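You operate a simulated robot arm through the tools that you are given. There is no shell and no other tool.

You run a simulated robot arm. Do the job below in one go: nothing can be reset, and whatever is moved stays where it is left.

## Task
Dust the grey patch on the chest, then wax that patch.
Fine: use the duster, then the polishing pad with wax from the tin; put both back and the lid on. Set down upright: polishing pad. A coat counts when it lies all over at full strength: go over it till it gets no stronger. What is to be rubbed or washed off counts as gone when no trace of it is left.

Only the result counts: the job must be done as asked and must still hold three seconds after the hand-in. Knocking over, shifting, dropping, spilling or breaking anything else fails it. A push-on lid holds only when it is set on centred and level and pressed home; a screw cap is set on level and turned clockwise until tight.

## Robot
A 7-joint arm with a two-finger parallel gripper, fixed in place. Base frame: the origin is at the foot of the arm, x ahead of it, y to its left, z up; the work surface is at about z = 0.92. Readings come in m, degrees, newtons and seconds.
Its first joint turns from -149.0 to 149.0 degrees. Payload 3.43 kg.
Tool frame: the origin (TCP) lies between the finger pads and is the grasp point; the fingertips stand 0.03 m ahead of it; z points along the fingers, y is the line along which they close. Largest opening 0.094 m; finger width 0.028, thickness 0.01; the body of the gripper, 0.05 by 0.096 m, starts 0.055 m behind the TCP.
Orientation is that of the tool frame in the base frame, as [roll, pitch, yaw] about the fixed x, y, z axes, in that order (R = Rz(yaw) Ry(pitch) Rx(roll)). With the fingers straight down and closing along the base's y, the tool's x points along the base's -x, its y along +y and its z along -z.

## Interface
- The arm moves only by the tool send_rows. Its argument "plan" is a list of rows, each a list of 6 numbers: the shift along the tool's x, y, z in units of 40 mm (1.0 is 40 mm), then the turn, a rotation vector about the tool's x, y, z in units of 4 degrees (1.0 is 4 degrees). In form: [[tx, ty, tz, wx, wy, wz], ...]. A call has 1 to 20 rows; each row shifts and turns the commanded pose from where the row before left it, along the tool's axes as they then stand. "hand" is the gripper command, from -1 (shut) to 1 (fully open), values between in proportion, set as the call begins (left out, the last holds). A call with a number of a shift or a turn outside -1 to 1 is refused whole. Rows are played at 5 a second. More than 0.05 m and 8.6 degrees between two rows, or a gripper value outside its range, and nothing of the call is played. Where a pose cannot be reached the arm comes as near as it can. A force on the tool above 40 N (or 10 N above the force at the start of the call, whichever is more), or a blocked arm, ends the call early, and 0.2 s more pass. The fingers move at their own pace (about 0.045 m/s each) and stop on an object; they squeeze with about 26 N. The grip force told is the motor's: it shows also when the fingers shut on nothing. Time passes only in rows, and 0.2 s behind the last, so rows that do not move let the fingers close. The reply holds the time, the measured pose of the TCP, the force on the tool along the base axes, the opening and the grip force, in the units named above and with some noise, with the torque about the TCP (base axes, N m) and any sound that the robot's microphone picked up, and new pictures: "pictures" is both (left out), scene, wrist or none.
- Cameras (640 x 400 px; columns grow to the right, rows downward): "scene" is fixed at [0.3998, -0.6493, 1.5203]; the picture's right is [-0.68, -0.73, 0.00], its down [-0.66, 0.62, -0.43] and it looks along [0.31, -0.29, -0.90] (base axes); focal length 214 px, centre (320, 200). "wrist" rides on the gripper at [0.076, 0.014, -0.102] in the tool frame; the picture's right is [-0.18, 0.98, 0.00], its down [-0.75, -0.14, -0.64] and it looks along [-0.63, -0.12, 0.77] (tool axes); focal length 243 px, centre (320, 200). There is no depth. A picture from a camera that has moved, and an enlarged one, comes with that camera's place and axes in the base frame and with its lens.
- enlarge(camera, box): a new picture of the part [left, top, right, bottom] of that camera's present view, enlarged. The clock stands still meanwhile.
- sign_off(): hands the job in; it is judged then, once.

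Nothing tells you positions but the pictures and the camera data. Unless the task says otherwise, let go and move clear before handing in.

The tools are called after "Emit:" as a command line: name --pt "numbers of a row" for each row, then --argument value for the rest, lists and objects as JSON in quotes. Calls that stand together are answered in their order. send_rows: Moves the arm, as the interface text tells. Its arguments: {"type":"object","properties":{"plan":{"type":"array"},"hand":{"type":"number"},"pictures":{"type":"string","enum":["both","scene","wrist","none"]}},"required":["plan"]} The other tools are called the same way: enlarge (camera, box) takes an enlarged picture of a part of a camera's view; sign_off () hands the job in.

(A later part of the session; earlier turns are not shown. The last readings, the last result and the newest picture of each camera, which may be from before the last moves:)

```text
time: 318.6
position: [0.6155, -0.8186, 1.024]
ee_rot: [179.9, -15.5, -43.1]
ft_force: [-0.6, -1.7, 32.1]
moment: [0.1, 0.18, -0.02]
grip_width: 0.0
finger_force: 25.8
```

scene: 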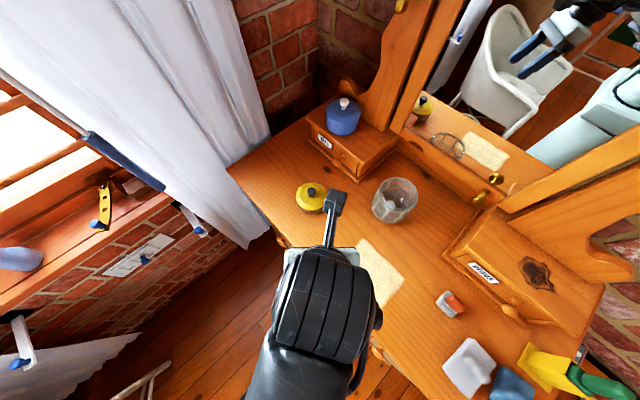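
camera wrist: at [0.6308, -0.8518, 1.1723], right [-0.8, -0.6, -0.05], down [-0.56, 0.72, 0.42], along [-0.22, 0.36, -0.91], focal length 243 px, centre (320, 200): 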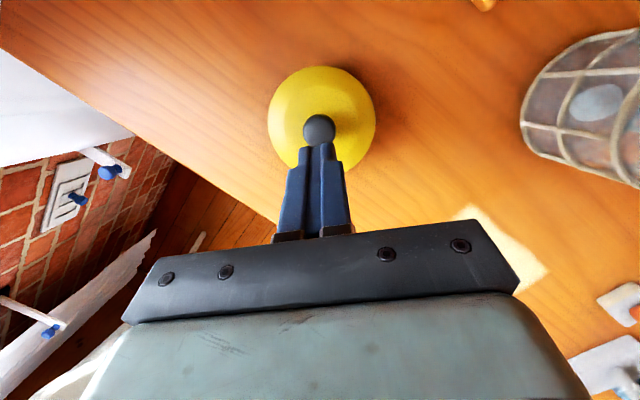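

At 32 N the lid doesn't yield and there is no further snap, so it is home. I'll rise straight up, move clear and check everything.

Emit:
send_rows --pt "0.0264 0 -0.0965 0 0 0" --pt "0.1056 0 -0.3858 0 0 0" --pt "0.2111 0 -0.7717 0 0 0" --pt "0.2111 0 -0.7717 0 0 0" --pt "-0.7 0.3 -0.55 0 0 0" --pt "-0.7 0.3 -0.55 0 0 0" --pt "-0.7 0.3 -0.55 0 0 0" --pt "-0.7 0.3 -0.4 0 0 0" --pt "-0.7 0.3 -0.2 0 0 0" --pt "-0.7 0.3 -0.2 0 0 0" --pt "0 0 0 0 0 0" --hand 0.28

Emit:
enlarge --camera "scene" --box '[280, 165, 350, 225]'

Emit:
enlarge --camera "scene" --box '[320, 220, 420, 310]'

Emit:
enlarge --camera "scene" --box '[420, 270, 640, 400]'

```text
time: 321.0
position: [0.4294, -0.7417, 1.1566]
ee_rot: [179.9, -15.3, -43.1]
ft_force: [0.3, -0.6, 0.0]
moment: [-0.04, 0.01, 0.02]
grip_width: 0.0602
finger_force: 0.0
camera wrist: at [0.4548, -0.7834, 1.2761], right [-0.8, -0.6, -0.05], down [-0.56, 0.72, 0.42], along [-0.22, 0.36, -0.91], focal length 243 px, centre (320, 200)
```

scene: 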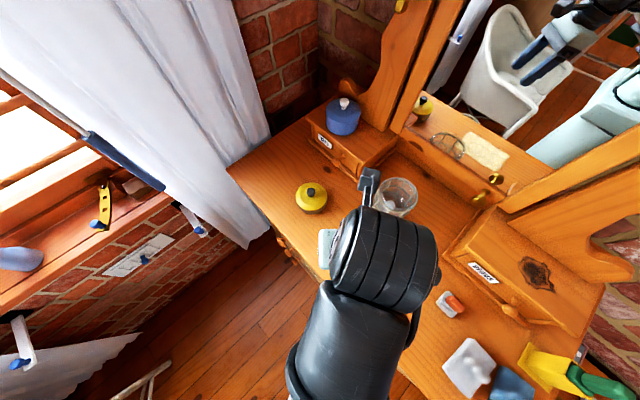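
wrist: 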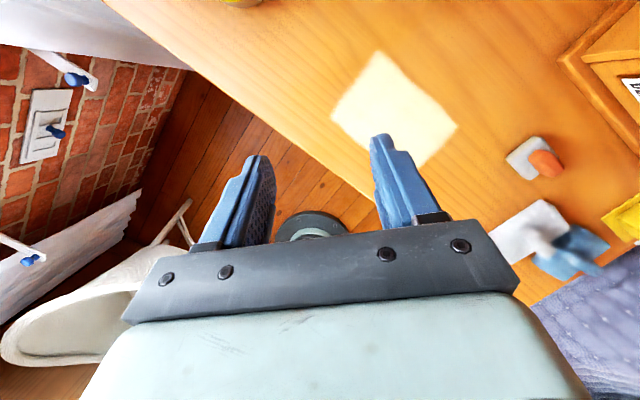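

```text
6.67 times, centred on (315, 195) of scene
camera zoom: at [0.3998, -0.6493, 1.5203], right [-0.68, -0.73, 0.0], down [-0.66, 0.62, -0.43], along [0.31, -0.29, -0.9], focal length 1430 px, centre (353, 233)
```

zoom: 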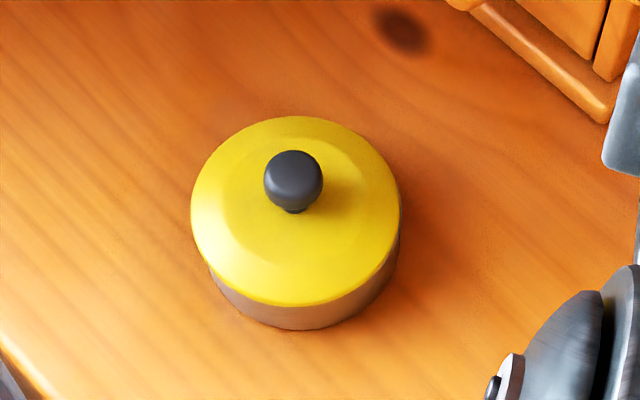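

```text
4.44 times, centred on (370, 265) of scene
camera zoom: at [0.3998, -0.6493, 1.5203], right [-0.68, -0.73, 0.0], down [-0.66, 0.62, -0.43], along [0.31, -0.29, -0.9], focal length 953 px, centre (98, -89)
```

zoom: 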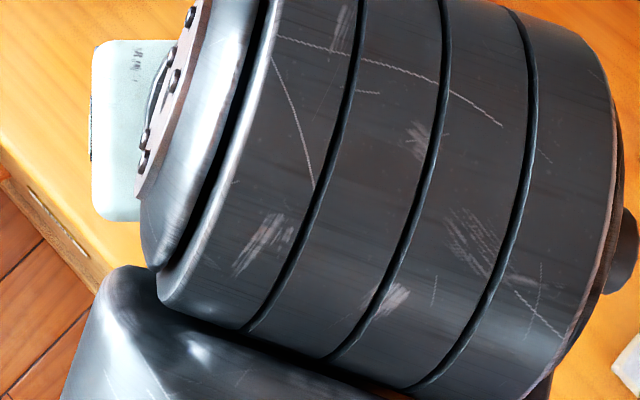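

```text
2.91 times, centred on (530, 335) of scene
camera zoom: at [0.3998, -0.6493, 1.5203], right [-0.68, -0.73, 0.0], down [-0.66, 0.62, -0.43], along [0.31, -0.29, -0.9], focal length 624 px, centre (-291, -193)
```

zoom: 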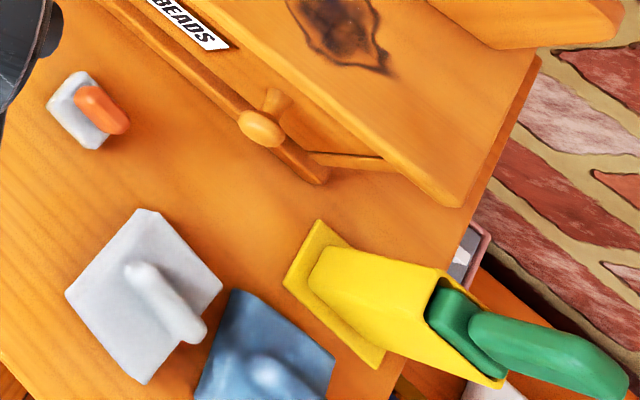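

The tools and holder are in place. I want a closer look at the lid's centring on the tin before handing in.

Emit:
enlarge --camera "scene" --box '[290, 175, 335, 220]'

Emit:
enlarge --camera "scene" --box '[405, 85, 445, 125]'

```text
8.89 times, centred on (312, 198) of scene
camera zoom: at [0.3998, -0.6493, 1.5203], right [-0.68, -0.73, 0.0], down [-0.66, 0.62, -0.43], along [0.31, -0.29, -0.9], focal length 1906 px, centre (387, 222)
```

zoom: 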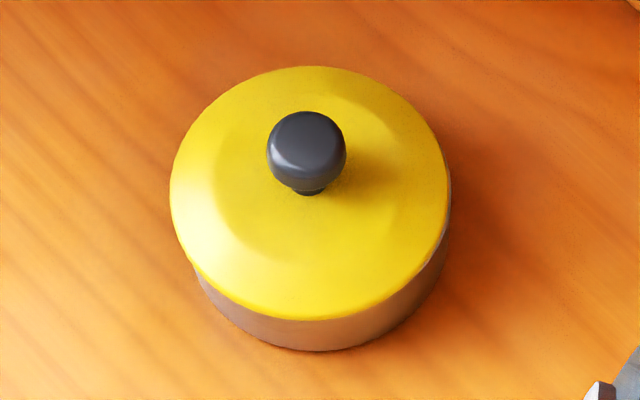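

```text
10.00 times, centred on (425, 105) of scene
camera zoom: at [0.3998, -0.6493, 1.5203], right [-0.68, -0.73, 0.0], down [-0.66, 0.62, -0.43], along [0.31, -0.29, -0.9], focal length 2145 px, centre (-730, 1150)
```

zoom: 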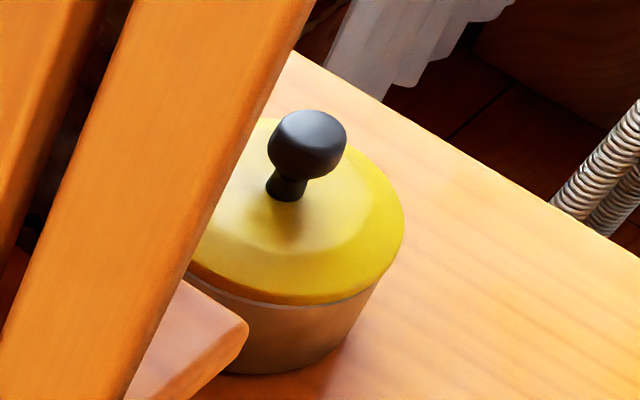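

The lid looks a few millimetres off to one side of the tin. I'll take a close look from the front with the wrist camera: level the hand and turn it toward +y.

Emit:
send_rows --pt "0 0 0.9 0 -0.6 -0.8" --pt "0 0 0.5 0 -0.8 -0.8" --pt "0 0 0 0 -0.8 -0.6" --pt "0 0 0 0 -0.8 -0.6" --pt "0 0 0 0 -0.8 -0.6" --pt "0 0 0 0 0 -1" --pt "0 0 0 0 0 -1" --pt "0 0 0 0 0 -1" --pt "0 0 0 0 0 -1" --pt "0 0 0 0 0 -1" --pt "0 0 0 0 0 -1" --pt "0 0 0 0 0 -1" --pt "0 0 0 0 0 -1" --pt "0 0 0 0 0 -1" --pt "0 0 0 0 0 0" --pictures "none"

```text
time: 324.2
position: [0.4399, -0.752, 1.1014]
ee_rot: [178.4, 1.3, 6.3]
ft_force: [-0.1, -0.8, -0.5]
moment: [-0.02, -0.01, -0.02]
grip_width: 0.0599
finger_force: 0.1
```

Emit:
send_rows --pt "0 0 0 0.4 -0.3 -1" --pt "0 0 0 0 0 -1" --pt "0 0 0 0 0 -1" --pt "0 0 0 0 0 -1" --pt "0 0 0 0 0 -1" --pt "0 0 0 0 0 -1" --pt "0 0 0 0 0 -1" --pt "0 0 0 0 0 -1" --pt "0 0 0 0 0 -1" --pt "0 0 0 0 0 -1" --pt "0 0 0 0 0 -1" --pt "0 0 0 0 0 -1" --pt "0 0 0 0 0 -1" --pt "0 0 0 0 0 -1" --pt "0 0 0 0 0 -1" --pt "0 0 0 0 0 0" --pictures "wrist"

```text
time: 327.6
position: [0.4397, -0.7529, 1.1017]
ee_rot: [-177.7, 1.5, 66.2]
ft_force: [0.1, 0.0, -0.4]
moment: [0.04, 0.01, -0.02]
grip_width: 0.0599
finger_force: 0.0
camera wrist: at [0.4886, -0.6876, 1.2025], right [0.82, -0.56, -0.03], down [-0.4, -0.63, 0.66], along [-0.4, -0.53, -0.75], focal length 243 px, centre (320, 200)
```

wrist: 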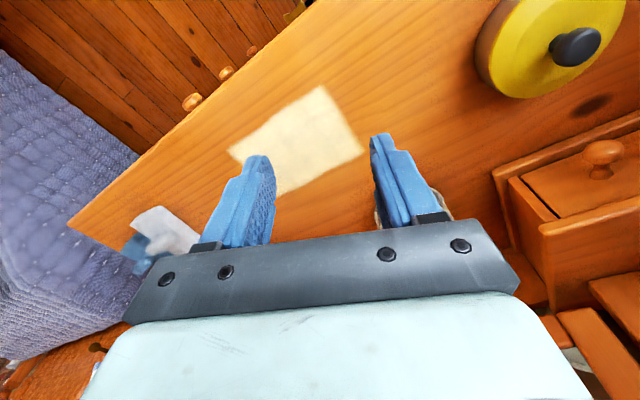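

Emit:
enlarge --camera "wrist" --box '[460, 0, 640, 110]'

```text
3.56 times, centred on (550, 55) of wrist
camera zoom: at [0.4886, -0.6876, 1.2025], right [0.82, -0.56, -0.03], down [-0.4, -0.63, 0.66], along [-0.4, -0.53, -0.75], focal length 863 px, centre (-498, 716)
```

zoom: 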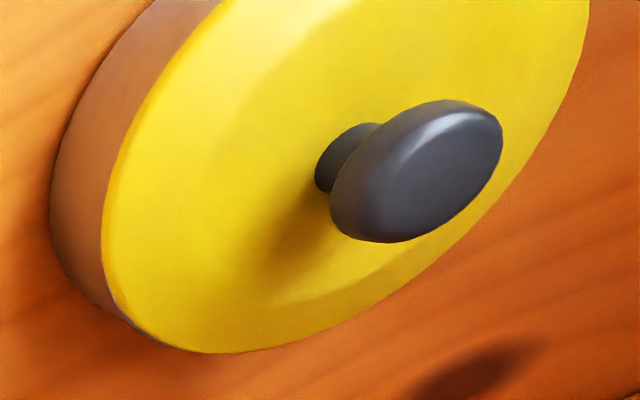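

Emit:
send_rows --pt "0.568 0.622 0.2 -0.5 -0.3 0" --pt "0.568 0.622 0.3 0 0 0" --pt "0.568 0.622 0.3 0 0 0" --pt "0.568 0.622 0.3 0 0 0" --pt "0.568 0.622 0.3 0 0 0" --pt "0 0 0 0 0 -1" --pt "0 0 0 0 0 -1" --pt "0 0 0 0 0 -1" --pt "0 0 0 0 0 0" --pictures "wrist"

Emit:
enlarge --camera "wrist" --box '[220, 60, 420, 200]'

```text
time: 329.6
position: [0.5979, -0.7019, 1.0394]
ee_rot: [-179.2, 2.5, 78.3]
ft_force: [0.2, -0.5, 0.4]
moment: [-0.01, -0.01, 0.0]
grip_width: 0.0601
finger_force: 0.1
camera wrist: at [0.6304, -0.6246, 1.1387], right [0.93, -0.38, -0.01], down [-0.28, -0.68, 0.68], along [-0.26, -0.62, -0.74], focal length 243 px, centre (320, 200)
```

wrist: 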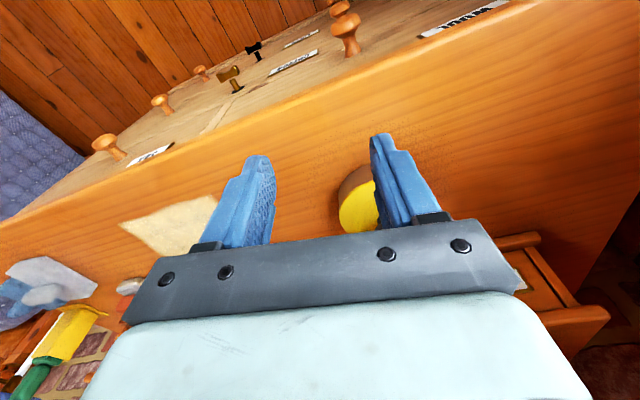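

```text
2.86 times, centred on (320, 130) of wrist
camera zoom: at [0.6304, -0.6246, 1.1387], right [0.93, -0.38, -0.01], down [-0.28, -0.68, 0.68], along [-0.26, -0.62, -0.74], focal length 693 px, centre (320, 400)
```

zoom: 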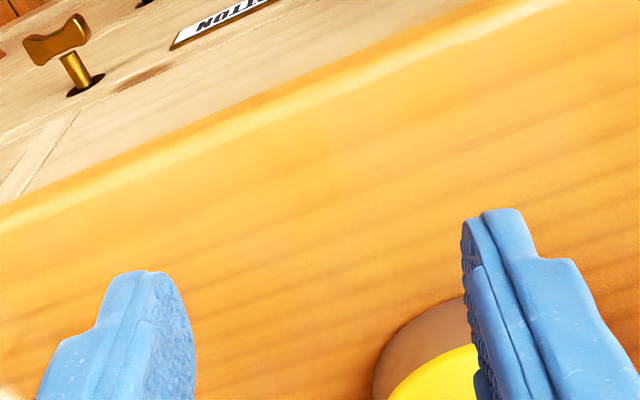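

Emit:
send_rows --pt "-0.25 0.45 0 0.2 0.6 0" --pt "-0.25 0.45 0 0 0 0" --pt "0 0 0 0 0 0" --hand 1 --pictures "wrist"

Emit:
enlarge --camera "wrist" --box '[240, 100, 420, 240]'

```text
time: 330.4
position: [0.6302, -0.727, 1.0381]
ee_rot: [-178.4, 0.0, 78.2]
ft_force: [-0.6, 0.0, -0.5]
moment: [0.02, 0.01, 0.01]
grip_width: 0.0939
finger_force: 0.0
camera wrist: at [0.6623, -0.6562, 1.1418], right [0.92, -0.38, -0.03], down [-0.27, -0.71, 0.65], along [-0.27, -0.59, -0.76], focal length 243 px, centre (320, 200)
```

wrist: 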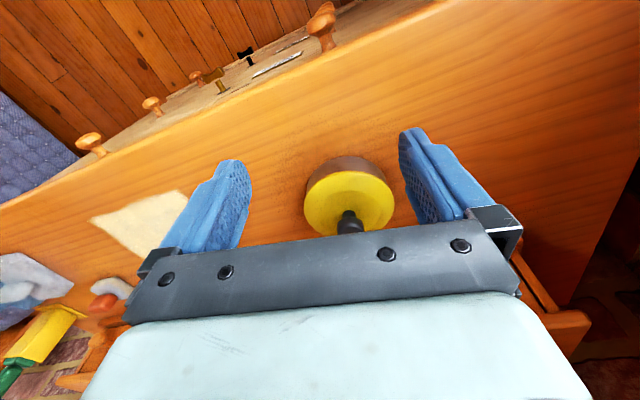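

```text
2.86 times, centred on (330, 170) of wrist
camera zoom: at [0.6623, -0.6562, 1.1418], right [0.92, -0.38, -0.03], down [-0.27, -0.71, 0.65], along [-0.27, -0.59, -0.76], focal length 693 px, centre (291, 286)
```

zoom: 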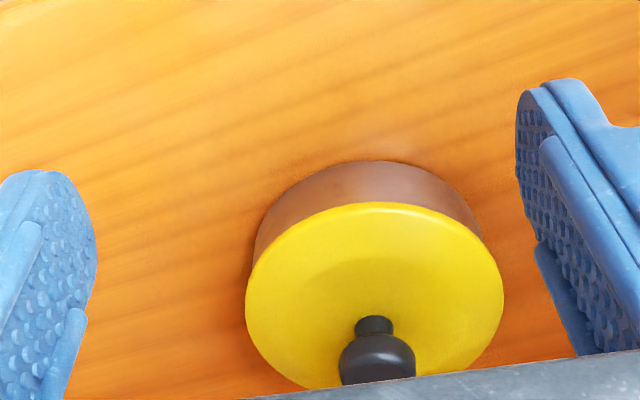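

Emit:
enlarge --camera "wrist" --box '[295, 145, 405, 240]'

```text
4.21 times, centred on (350, 192) of wrist
camera zoom: at [0.6623, -0.6562, 1.1418], right [0.92, -0.38, -0.03], down [-0.27, -0.71, 0.65], along [-0.27, -0.59, -0.76], focal length 1022 px, centre (194, 232)
```

zoom: 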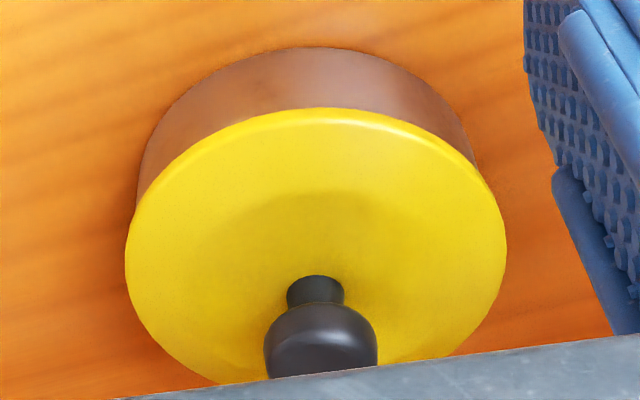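

Emit:
enlarge --camera "scene" --box '[290, 175, 335, 220]'

Emit:
enlarge --camera "scene" --box '[410, 85, 440, 120]'

```text
8.89 times, centred on (312, 198) of scene
camera zoom: at [0.3998, -0.6493, 1.5203], right [-0.68, -0.73, 0.0], down [-0.66, 0.62, -0.43], along [0.31, -0.29, -0.9], focal length 1906 px, centre (387, 222)
```

zoom: 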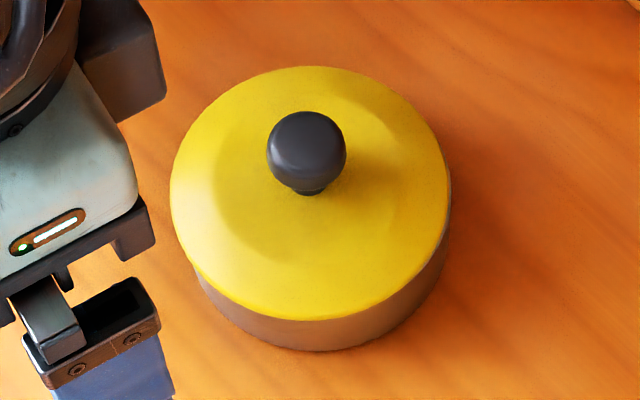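

```text
11.43 times, centred on (425, 102) of scene
camera zoom: at [0.3998, -0.6493, 1.5203], right [-0.68, -0.73, 0.0], down [-0.66, 0.62, -0.43], along [0.31, -0.29, -0.9], focal length 2451 px, centre (-880, 1314)
```

zoom: 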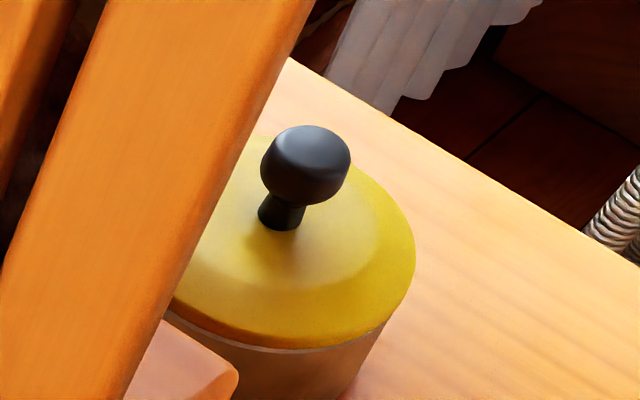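

From the front the tin's rim shows past the lid on one side, so the lid rests about 3 mm off toward +y and isn't properly on. I'll go back to the earlier grip pose and use the fingers to centre the knob before pressing it home.

Emit:
send_rows --pt "-0.056 -0.88 -0.4 -0.4 0 0" --pt "-0.056 -0.88 -0.4 0 0 0" --pt "-0.056 -0.88 -0.4 0 0 0" --pt "-0.056 -0.88 -0.4 0 0 0" --pt "0 0 0 0 0 1" --pt "0 0 0 0 0 1" --pt "0 0 0 0 0 1" --pt "0 0 0 0 0 1" --pt "0 0 0 0 0 1" --pt "0 0 0 0 0 1" --pt "0 0 0 0 0 1" --pt "0 0 0 0 0 1" --pt "0 0 0 0 0 1" --pt "0 0 0 0 0 1" --pt "0 0 0 0 0 1" --pt "0 0 0 0 0 1" --pt "0 0 0 0 0 1" --pt "0 0 0 0 0 1" --pt "0 0 0 0 0 1" --hand 0.28 --pictures "none"

```text
time: 334.4
position: [0.4899, -0.7066, 1.1055]
ee_rot: [180.0, 0.0, 18.2]
ft_force: [0.2, -1.3, 0.5]
moment: [-0.03, 0.01, -0.03]
grip_width: 0.0603
finger_force: 0.0
```

Emit:
send_rows --pt "0 0 0 0 1 0" --pt "0 0 0 0 1 0" --pt "0 0 0 0 1 0" --pt "0 0 0 0 1 0" --pt "0 0 0 0 1 0" --pt "0 0 0 -0.342 0 0.94" --pt "0 0 0 -0.342 0 0.94" --pt "0 0 0 -0.342 0 0.94" --pt "0 0 0 -0.342 0 0.94" --pt "0 0 0 -0.342 0 0.94" --pt "0 0 0 -0.342 0 0.94" --pt "0 0 0 -0.342 0 0.94" --pt "0 0 0 -0.342 0 0.94" --pt "0 0 0 -0.342 0 0.94" --pt "0 0 0 -0.342 0 0.94" --pt "0 0 0 -0.342 0 0.94" --pt "0 0 0 -0.342 0 0.94" --pt "0 0 0 -0.342 0 0.94" --pt "0 0 0 -0.342 0 0.94" --pt "0 0 0 -0.342 0 0.94" --pictures "none"

```text
time: 338.6
position: [0.4898, -0.7081, 1.1039]
ee_rot: [179.9, -20.0, -41.9]
ft_force: [-0.1, 0.6, -1.4]
moment: [0.01, 0.0, 0.02]
grip_width: 0.0601
finger_force: 0.0
```

Emit:
send_rows --pt "0 0 0 -0.0855 0 0.235" --pt "0.6 -0.01 0.554 0 0 0" --pt "0.6 -0.01 0.554 0 0 0" --pt "0.6 -0.01 0.554 0 0 0" --pt "0.6 -0.01 0.554 0 0 0" --pt "0.6 -0.01 0.554 0 0 0" --pt "0 0 0 0 0 0" --pt "0 0 0 0 0 0" --pictures "wrist"

Emit:
enlarge --camera "wrist" --box '[230, 60, 410, 210]'

```text
time: 340.4
position: [0.6015, -0.8086, 1.0392]
ee_rot: [180.0, -20.1, -42.8]
ft_force: [-0.4, -0.7, 0.3]
moment: [-0.01, 0.0, 0.0]
grip_width: 0.0601
finger_force: 0.1
camera wrist: at [0.6191, -0.844, 1.1632], right [-0.79, -0.6, -0.06], down [-0.58, 0.73, 0.34], along [-0.16, 0.31, -0.94], focal length 243 px, centre (320, 200)
```

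wrist: 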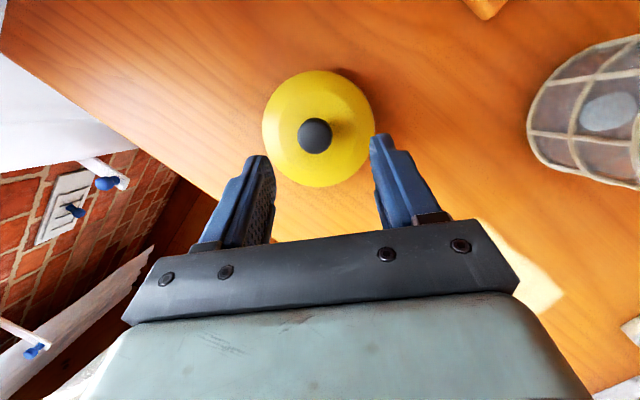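

```text
2.67 times, centred on (320, 135) of wrist
camera zoom: at [0.6191, -0.844, 1.1632], right [-0.79, -0.6, -0.06], down [-0.58, 0.73, 0.34], along [-0.16, 0.31, -0.94], focal length 647 px, centre (320, 373)
```

zoom: 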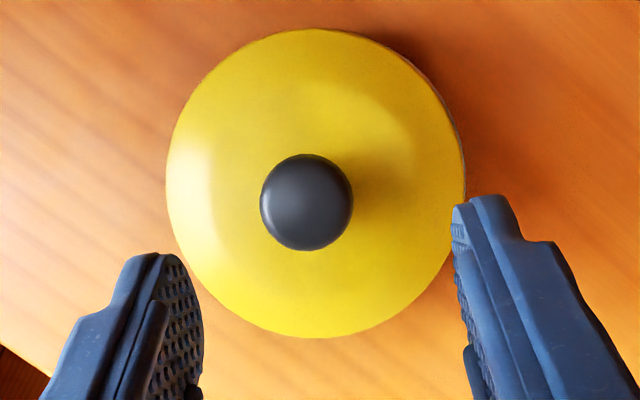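

The knob is displaced about 4 mm along the finger axis, as I thought. I'll go to the original grip pose and close the fingers only to 28 mm, so they nudge the knob back to the middle without squeezing it.

Emit:
send_rows --pt "0 -0.02 0.35 0 0 0" --pt "0 0 0.3 0 0 0" --pt "0 0 0.28 0 0 0" --pt "0 0 0 0 0 0" --pictures "none"

Emit:
send_rows --pt "0 0 0 0 0 0" --pt "0 0 0 0 0 0" --pt "0 0 0 0 0 0" --pt "0 0 0 0 0 0" --hand -0.4 --pictures "wrist"

Emit:
enlarge --camera "wrist" --box '[230, 80, 410, 230]'

Emit:
enlarge --camera "scene" --box '[405, 80, 445, 125]'

```text
time: 341.4
position: [0.6121, -0.8169, 1.0056]
ee_rot: [179.9, -20.0, -42.8]
ft_force: [0.7, 0.0, -0.9]
moment: [0.01, -0.05, 0.02]
grip_width: 0.0601
finger_force: 0.1
```

```text
time: 342.4
position: [0.612, -0.8169, 1.0058]
ee_rot: [179.8, -20.0, -42.8]
ft_force: [-0.1, 0.2, -0.2]
moment: [-0.03, -0.02, 0.04]
grip_width: 0.0283
finger_force: 0.1
heard: snap
camera wrist: at [0.6296, -0.8517, 1.1288], right [-0.79, -0.6, -0.06], down [-0.58, 0.73, 0.34], along [-0.16, 0.31, -0.94], focal length 243 px, centre (320, 200)
```

wrist: 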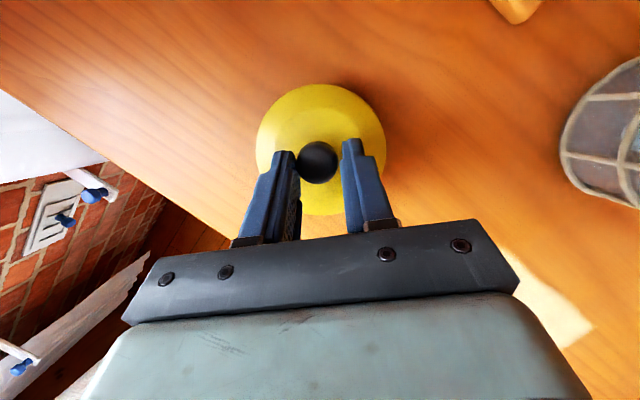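

```text
2.67 times, centred on (320, 155) of wrist
camera zoom: at [0.6296, -0.8517, 1.1288], right [-0.79, -0.6, -0.06], down [-0.58, 0.73, 0.34], along [-0.16, 0.31, -0.94], focal length 647 px, centre (320, 320)
```

zoom: 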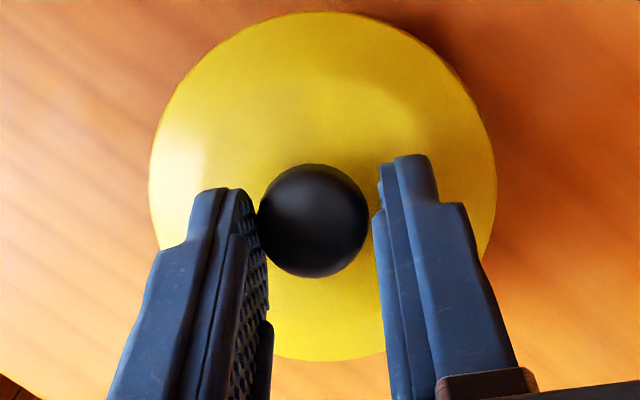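

```text
8.89 times, centred on (425, 102) of scene
camera zoom: at [0.3998, -0.6493, 1.5203], right [-0.68, -0.73, 0.0], down [-0.66, 0.62, -0.43], along [0.31, -0.29, -0.9], focal length 1906 px, centre (-613, 1067)
```

zoom: 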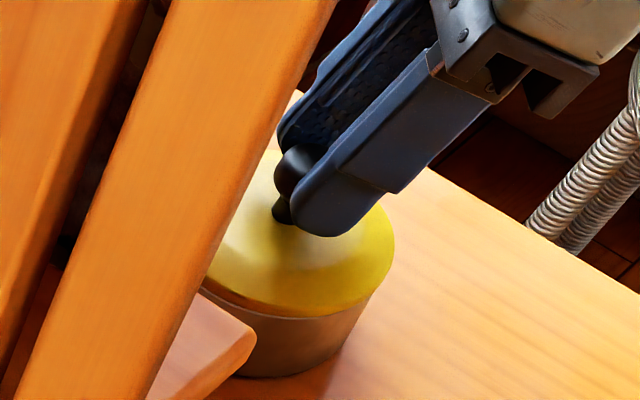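

I heard a snap while nudging. I'll open, withdraw and look again at how the lid sits.

Emit:
send_rows --pt "0 0 0 0 0 0" --pt "0 0 0 0 0 0" --pt "0 0 -0.4 0 0 0" --pt "0 0 -0.9 0 0 0" --pt "0 0 -0.9 0 0 0" --pt "-0.6 0.3 -0.6 0 0 0" --pt "-0.6 0.3 -0.6 0 0 0" --pt "-0.6 0.3 -0.6 0 0 0" --pt "-0.6 0.3 -0.5 0 0 0" --pt "0 0 0 0 0 0" --hand 0.28 --pictures "scene"

Emit:
enlarge --camera "scene" --box '[290, 175, 335, 220]'

Emit:
enlarge --camera "scene" --box '[410, 85, 440, 120]'

```text
time: 344.6
position: [0.467, -0.748, 1.142]
ee_rot: [-180.0, -20.1, -42.8]
ft_force: [-0.7, 0.7, 0.4]
moment: [0.01, 0.02, 0.02]
grip_width: 0.0602
finger_force: 0.1
heard: snap
```

scene: 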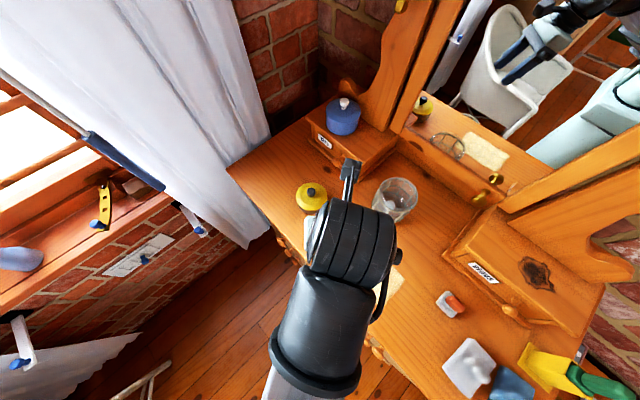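

```text
8.89 times, centred on (312, 198) of scene
camera zoom: at [0.3998, -0.6493, 1.5203], right [-0.68, -0.73, 0.0], down [-0.66, 0.62, -0.43], along [0.31, -0.29, -0.9], focal length 1906 px, centre (387, 222)
```

zoom: 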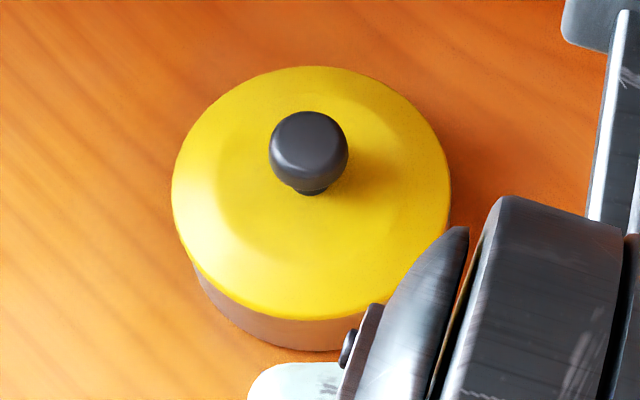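

```text
11.43 times, centred on (425, 102) of scene
camera zoom: at [0.3998, -0.6493, 1.5203], right [-0.68, -0.73, 0.0], down [-0.66, 0.62, -0.43], along [0.31, -0.29, -0.9], focal length 2451 px, centre (-880, 1314)
```

zoom: 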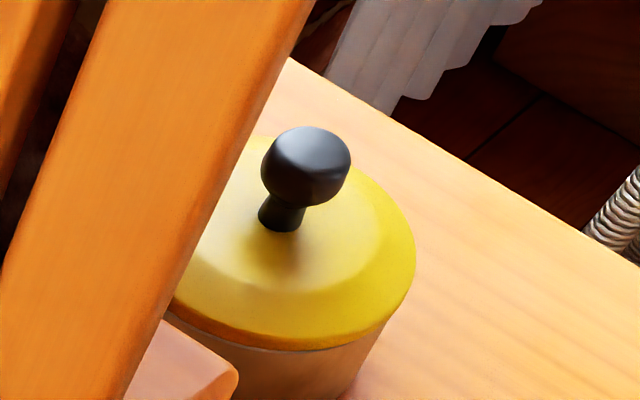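

Emit:
send_rows --pt "0.6 -0.3 0.6 0 0 0" --pt "0.6 -0.3 0.6 0 0 0" --pt "0.6 -0.3 0.6 0 0 0" --pt "0.6 -0.3 0.5 0 0 0" --pt "0 0 0.9 0 0 0" --pt "0 0 0.3 0 0 0" --pt "0 0 0 0 0 0" --pt "0 0 0 0 0 0" --pictures "wrist"

Emit:
enlarge --camera "wrist" --box '[230, 60, 410, 210]'

```text
time: 346.4
position: [0.6017, -0.8076, 1.0434]
ee_rot: [179.9, -20.0, -42.8]
ft_force: [0.9, 0.4, 0.3]
moment: [0.02, 0.0, 0.0]
grip_width: 0.0604
finger_force: 0.0
camera wrist: at [0.6194, -0.8424, 1.166], right [-0.79, -0.6, -0.06], down [-0.58, 0.73, 0.34], along [-0.16, 0.31, -0.94], focal length 243 px, centre (320, 200)
```

wrist: 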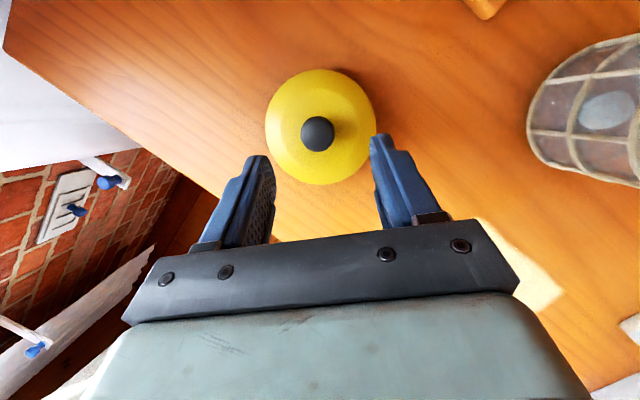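

```text
2.67 times, centred on (320, 135) of wrist
camera zoom: at [0.6194, -0.8424, 1.166], right [-0.79, -0.6, -0.06], down [-0.58, 0.73, 0.34], along [-0.16, 0.31, -0.94], focal length 647 px, centre (320, 373)
```

zoom: 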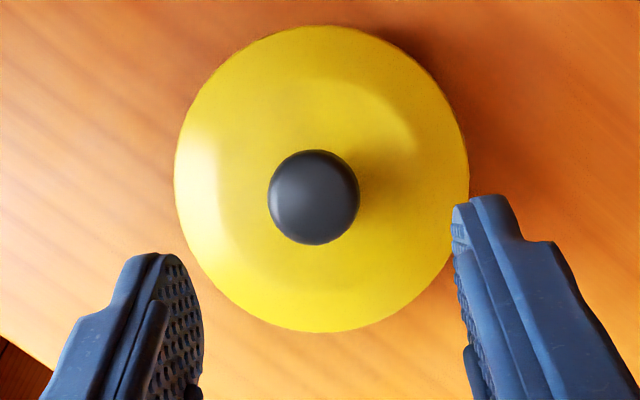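

At this pose the lid is at its original height and nearly level, still about 2 mm off along the finger axis. I'll nudge it once more with the fingers centred a little further over.

Emit:
send_rows --pt "0 0.02 0.4 0 0 0" --pt "0 0 0.35 0 0 0" --pt "0 0 0.3 0 0 0" --pt "0 0 0 0 0 0" --pt "0 0 0 0 0 0" --pictures "none"

Emit:
send_rows --pt "0 0 0 0 0 0" --pt "0 0 0 0 0 0" --pt "0 0 0 0 0 0" --pt "0 0 0 0 0 0" --hand -0.4 --pictures "wrist"

Emit:
enlarge --camera "wrist" --box '[230, 80, 410, 230]'

Emit:
enlarge --camera "scene" --box '[410, 85, 440, 120]'

```text
time: 347.6
position: [0.6124, -0.8163, 1.0046]
ee_rot: [179.9, -20.0, -42.8]
ft_force: [-0.6, -0.6, 0.6]
moment: [-0.01, -0.03, 0.01]
grip_width: 0.0602
finger_force: 0.0
```

```text
time: 348.6
position: [0.612, -0.8185, 1.005]
ee_rot: [180.0, -20.0, -42.7]
ft_force: [0.3, 0.3, 1.6]
moment: [0.02, -0.01, 0.02]
grip_width: 0.0287
finger_force: 0.1
camera wrist: at [0.6298, -0.8523, 1.1273], right [-0.79, -0.6, -0.06], down [-0.58, 0.73, 0.34], along [-0.16, 0.31, -0.94], focal length 243 px, centre (320, 200)
```

wrist: 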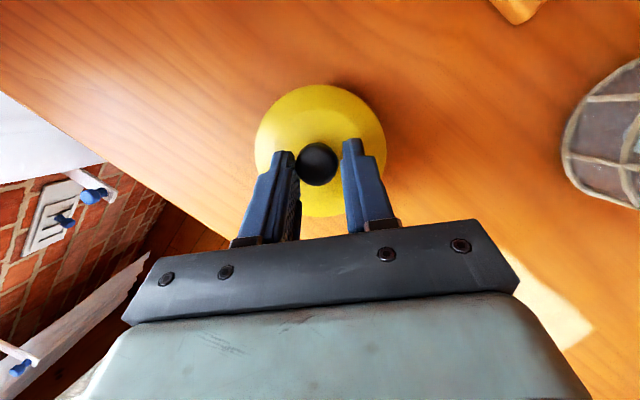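

```text
2.67 times, centred on (320, 155) of wrist
camera zoom: at [0.6298, -0.8523, 1.1273], right [-0.79, -0.6, -0.06], down [-0.58, 0.73, 0.34], along [-0.16, 0.31, -0.94], focal length 647 px, centre (320, 320)
```

zoom: 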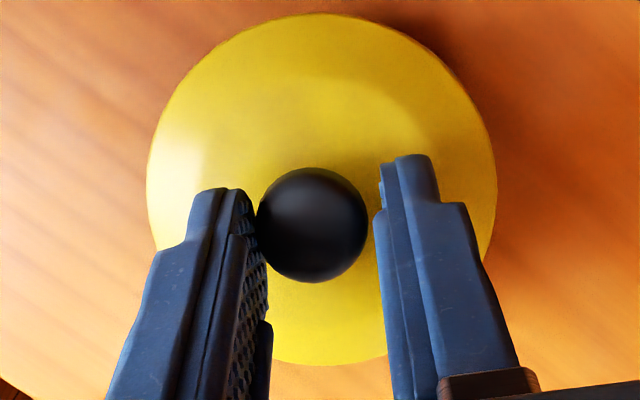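

```text
11.43 times, centred on (425, 102) of scene
camera zoom: at [0.3998, -0.6493, 1.5203], right [-0.68, -0.73, 0.0], down [-0.66, 0.62, -0.43], along [0.31, -0.29, -0.9], focal length 2451 px, centre (-880, 1314)
```

zoom: 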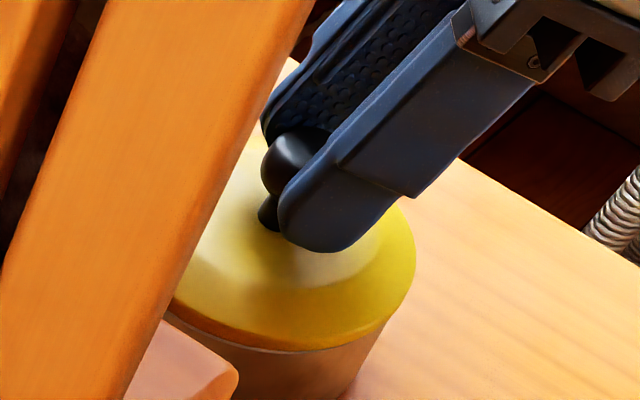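

Emit:
send_rows --pt "0 0 0 0 0 0" --pt "0 0 0 0 0 0" --pt "0 0 0 0 0 0" --hand -0.44 --pictures "wrist"

Emit:
enlarge --camera "wrist" --box '[230, 80, 410, 230]'

```text
time: 349.4
position: [0.6122, -0.8174, 1.0042]
ee_rot: [179.9, -19.9, -42.7]
ft_force: [1.5, 1.4, 1.2]
moment: [0.01, -0.03, 0.03]
grip_width: 0.0276
finger_force: 1.4
camera wrist: at [0.6298, -0.8523, 1.1273], right [-0.79, -0.6, -0.06], down [-0.58, 0.73, 0.34], along [-0.16, 0.31, -0.94], focal length 243 px, centre (320, 200)
```

wrist: 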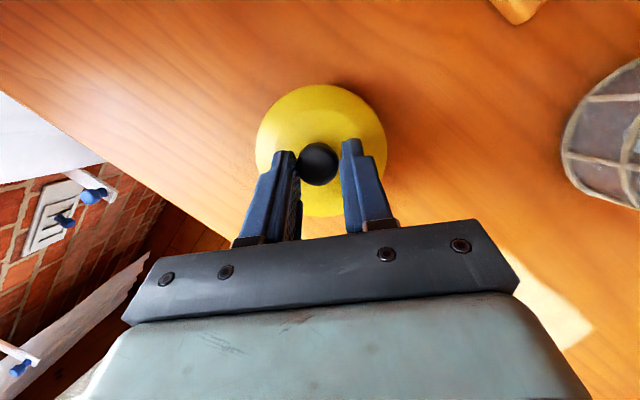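

```text
2.67 times, centred on (320, 155) of wrist
camera zoom: at [0.6298, -0.8523, 1.1273], right [-0.79, -0.6, -0.06], down [-0.58, 0.73, 0.34], along [-0.16, 0.31, -0.94], focal length 647 px, centre (320, 320)
```

zoom: 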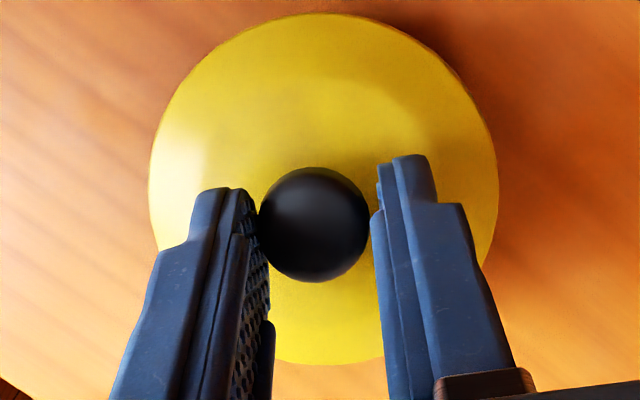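

The lid now resists sideways pushing, so it is engaged with the tin. I'll open, withdraw, and press once more from above.

Emit:
send_rows --pt "0 0 0 0 0 0" --pt "0 0 0 0 0 0" --pt "0 0 0 0 0 0" --hand 0.28 --pictures "none"

Emit:
send_rows --pt "0 0 -0.4 0 0 0" --pt "0 0 -0.7 0 0 0" --pt "0 0 0 0 0 0" --pictures "wrist"

Emit:
enlarge --camera "wrist" --box '[230, 60, 410, 210]'

Emit:
enlarge --camera "scene" --box '[410, 85, 440, 120]'

```text
time: 350.2
position: [0.6124, -0.8172, 1.005]
ee_rot: [179.8, -20.0, -42.8]
ft_force: [0.3, -0.3, 0.8]
moment: [0.01, 0.0, -0.01]
grip_width: 0.0605
finger_force: 0.1
```

```text
time: 351.0
position: [0.5998, -0.808, 1.0462]
ee_rot: [180.0, -20.0, -42.7]
ft_force: [-0.5, 0.0, -0.4]
moment: [0.01, -0.03, 0.03]
grip_width: 0.0605
finger_force: 0.1
camera wrist: at [0.618, -0.8425, 1.1683], right [-0.79, -0.6, -0.06], down [-0.58, 0.73, 0.35], along [-0.16, 0.31, -0.94], focal length 243 px, centre (320, 200)
```

wrist: 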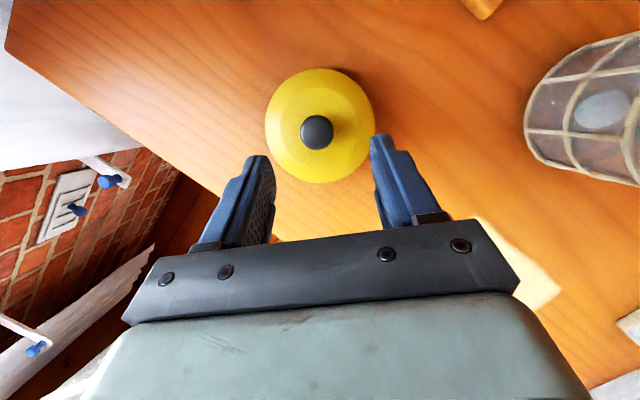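

```text
2.67 times, centred on (320, 135) of wrist
camera zoom: at [0.618, -0.8425, 1.1683], right [-0.79, -0.6, -0.06], down [-0.58, 0.73, 0.35], along [-0.16, 0.31, -0.94], focal length 647 px, centre (320, 373)
```

zoom: 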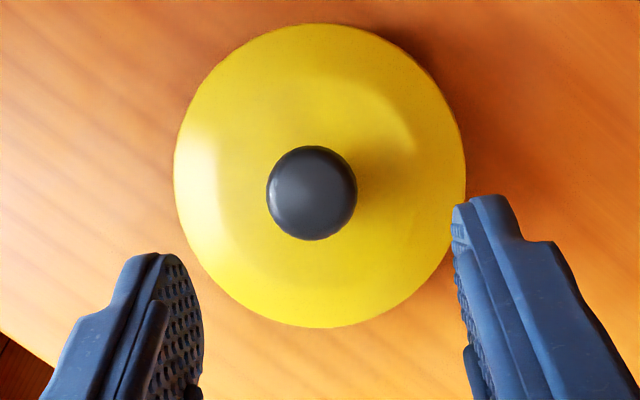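

```text
11.43 times, centred on (425, 102) of scene
camera zoom: at [0.3998, -0.6493, 1.5203], right [-0.68, -0.73, 0.0], down [-0.66, 0.62, -0.43], along [0.31, -0.29, -0.9], focal length 2451 px, centre (-880, 1314)
```

zoom: 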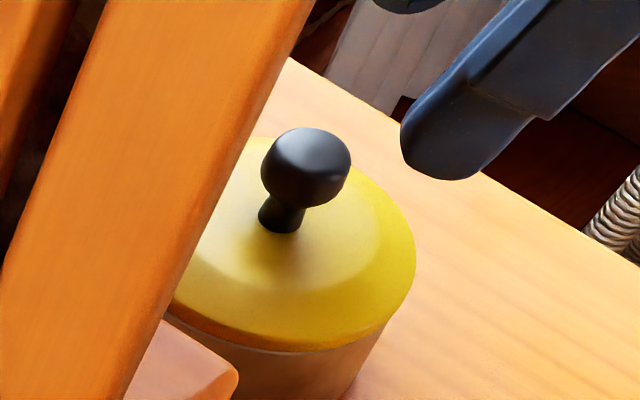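

Emit:
send_rows --pt "0.1056 0 -0.3858 0 -0.625 0" --pt "0 0 0 0 -0.625 0" --pt "0.4333 -0.0666 0.2223 0 0 0" --pt "-0.0792 0 0.2894 0 0 0" --pt "-0.0792 0 0.2894 0 0 0" --pt "0 0 0 0 0 0" --hand -1 --pictures "wrist"

Emit:
enlarge --camera "scene" --box '[400, 70, 470, 130]'

```text
time: 352.4
position: [0.6156, -0.8181, 1.034]
ee_rot: [180.0, -14.9, -42.8]
ft_force: [0.4, 0.1, 0.1]
moment: [0.01, 0.0, 0.01]
grip_width: 0.0
finger_force: 25.7
camera wrist: at [0.6404, -0.8596, 1.1524], right [-0.8, -0.6, -0.05], down [-0.56, 0.71, 0.42], along [-0.22, 0.37, -0.9], focal length 243 px, centre (320, 200)
```

wrist: 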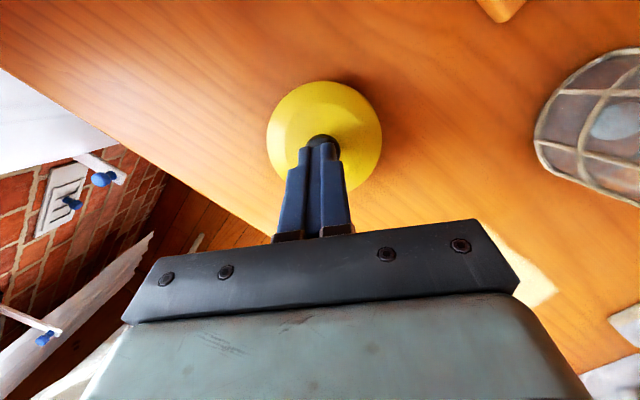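

```text
6.67 times, centred on (435, 100) of scene
camera zoom: at [0.3998, -0.6493, 1.5203], right [-0.68, -0.73, 0.0], down [-0.66, 0.62, -0.43], along [0.31, -0.29, -0.9], focal length 1430 px, centre (-447, 867)
```

zoom: 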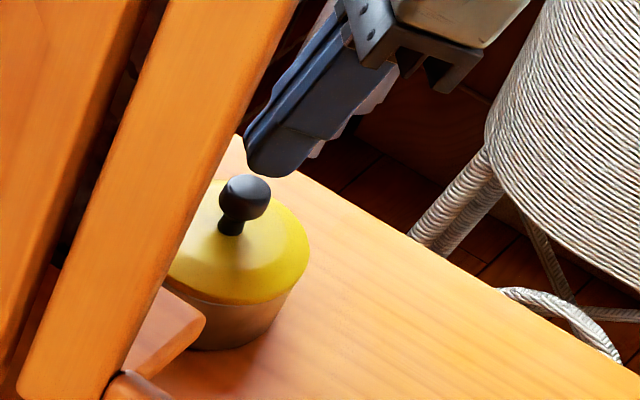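

Emit:
send_rows --pt "-0.0515 0 0.1933 0 0 0" --pt "0 0 0 0 0 0" --pictures "none"

Emit:
send_rows --pt "-0.0129 0 0.0483 0 0 0" --pt "0 0 0 0 0 0" --pictures "none"

```text
time: 353.0
position: [0.6163, -0.8179, 1.0255]
ee_rot: [179.9, -15.1, -42.8]
ft_force: [-0.6, -0.7, -0.2]
moment: [0.01, -0.01, -0.02]
grip_width: 0.0
finger_force: 26.5
```

```text
time: 353.6
position: [0.6152, -0.8173, 1.0254]
ee_rot: [179.9, -15.1, -42.8]
ft_force: [1.5, -0.8, 7.6]
moment: [0.01, -0.01, -0.02]
grip_width: 0.0002
finger_force: 26.1
```

Emit:
send_rows --pt "-0.0077 0 0.029 0 0 0" --pt "0 0 0 0 0 0" --pictures "none"

Emit:
send_rows --pt "-0.0052 0 0.0193 0 0 0" --pt "0 0 0 0 0 0" --pictures "none"

```text
time: 354.2
position: [0.6151, -0.818, 1.0245]
ee_rot: [179.9, -15.2, -42.8]
ft_force: [1.2, -2.9, 22.0]
moment: [0.0, 0.05, -0.01]
grip_width: 0.0002
finger_force: 25.8
```

```text
time: 354.8
position: [0.615, -0.8178, 1.0251]
ee_rot: [179.9, -15.2, -42.8]
ft_force: [2.3, -5.1, 35.9]
moment: [0.0, 0.1, 0.02]
grip_width: 0.0
finger_force: 26.4
```

Emit:
send_rows --pt "-0.0039 0 0.0145 0 0 0" --pt "0 0 0 0 0 0" --pictures "none"

```text
time: 355.4
position: [0.6145, -0.8176, 1.0245]
ee_rot: [179.9, -15.2, -42.7]
ft_force: [-3.1, 4.8, 13.0]
moment: [0.22, 0.14, -0.01]
grip_width: 0.0
finger_force: 26.0
stopped in row 2: the force on the tool passed its limit at 47 N (the readings are from after the stop); the commanded pose is now the measured one
```

At 47 N nothing gave, so the lid is home. I'll rise and move well clear for a final check.

Emit:
send_rows --pt "0.0264 0 -0.0965 0 0 0" --pt "0.1056 0 -0.3858 0 0 0" --pt "0.2111 0 -0.7717 0 0 0" --pt "0.2111 0 -0.7717 0 0 0" --pt "-0.8 0 -0.5 0 0 0" --pt "-0.8 0 -0.5 0 0 0" --pt "-0.8 0 -0.4 0 0 0" --pt "-0.8 0 -0.2 0 0 0" --pt "0 0 0 0 0 0" --hand 0.28 --pictures "scene"

Emit:
enlarge --camera "scene" --box '[290, 175, 335, 220]'

Emit:
enlarge --camera "scene" --box '[280, 165, 350, 225]'

Emit:
enlarge --camera "scene" --box '[405, 80, 445, 125]'

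```text
time: 357.4
position: [0.5123, -0.723, 1.1345]
ee_rot: [179.9, -15.2, -42.8]
ft_force: [-0.3, -0.6, -0.5]
moment: [-0.01, 0.0, 0.0]
grip_width: 0.0605
finger_force: 0.0
```

scene: 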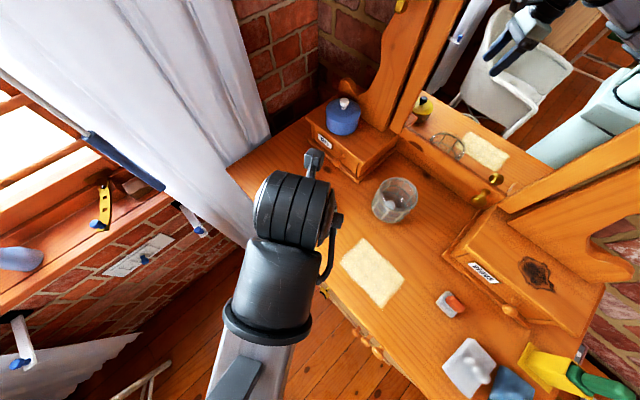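

```text
8.89 times, centred on (312, 198) of scene
camera zoom: at [0.3998, -0.6493, 1.5203], right [-0.68, -0.73, 0.0], down [-0.66, 0.62, -0.43], along [0.31, -0.29, -0.9], focal length 1906 px, centre (387, 222)
```

zoom: 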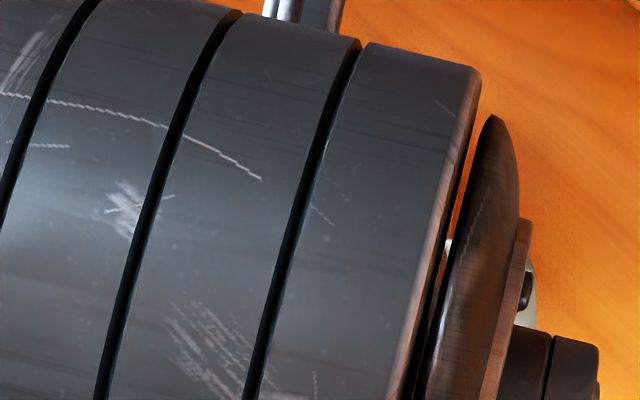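

```text
6.67 times, centred on (315, 195) of scene
camera zoom: at [0.3998, -0.6493, 1.5203], right [-0.68, -0.73, 0.0], down [-0.66, 0.62, -0.43], along [0.31, -0.29, -0.9], focal length 1430 px, centre (353, 233)
```

zoom: 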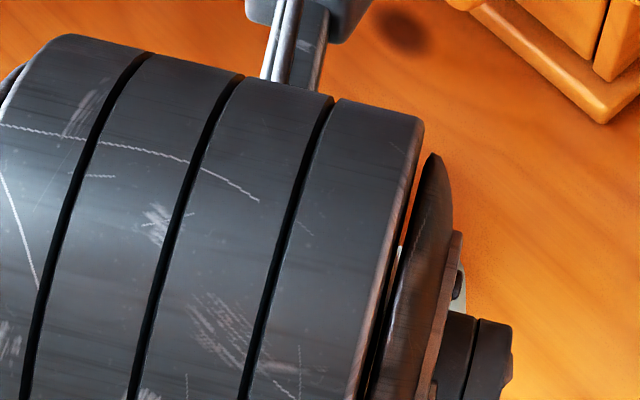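

```text
8.89 times, centred on (425, 102) of scene
camera zoom: at [0.3998, -0.6493, 1.5203], right [-0.68, -0.73, 0.0], down [-0.66, 0.62, -0.43], along [0.31, -0.29, -0.9], focal length 1906 px, centre (-613, 1067)
```

zoom: 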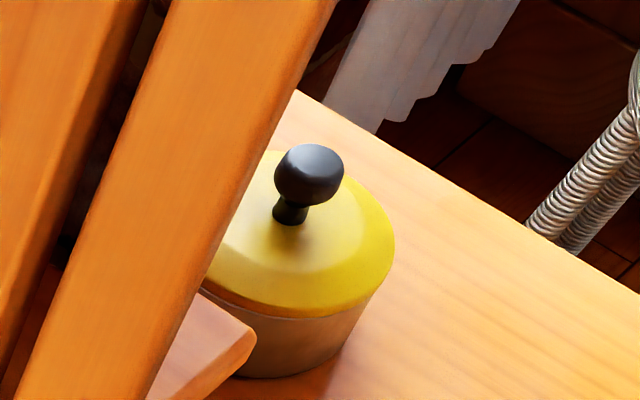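

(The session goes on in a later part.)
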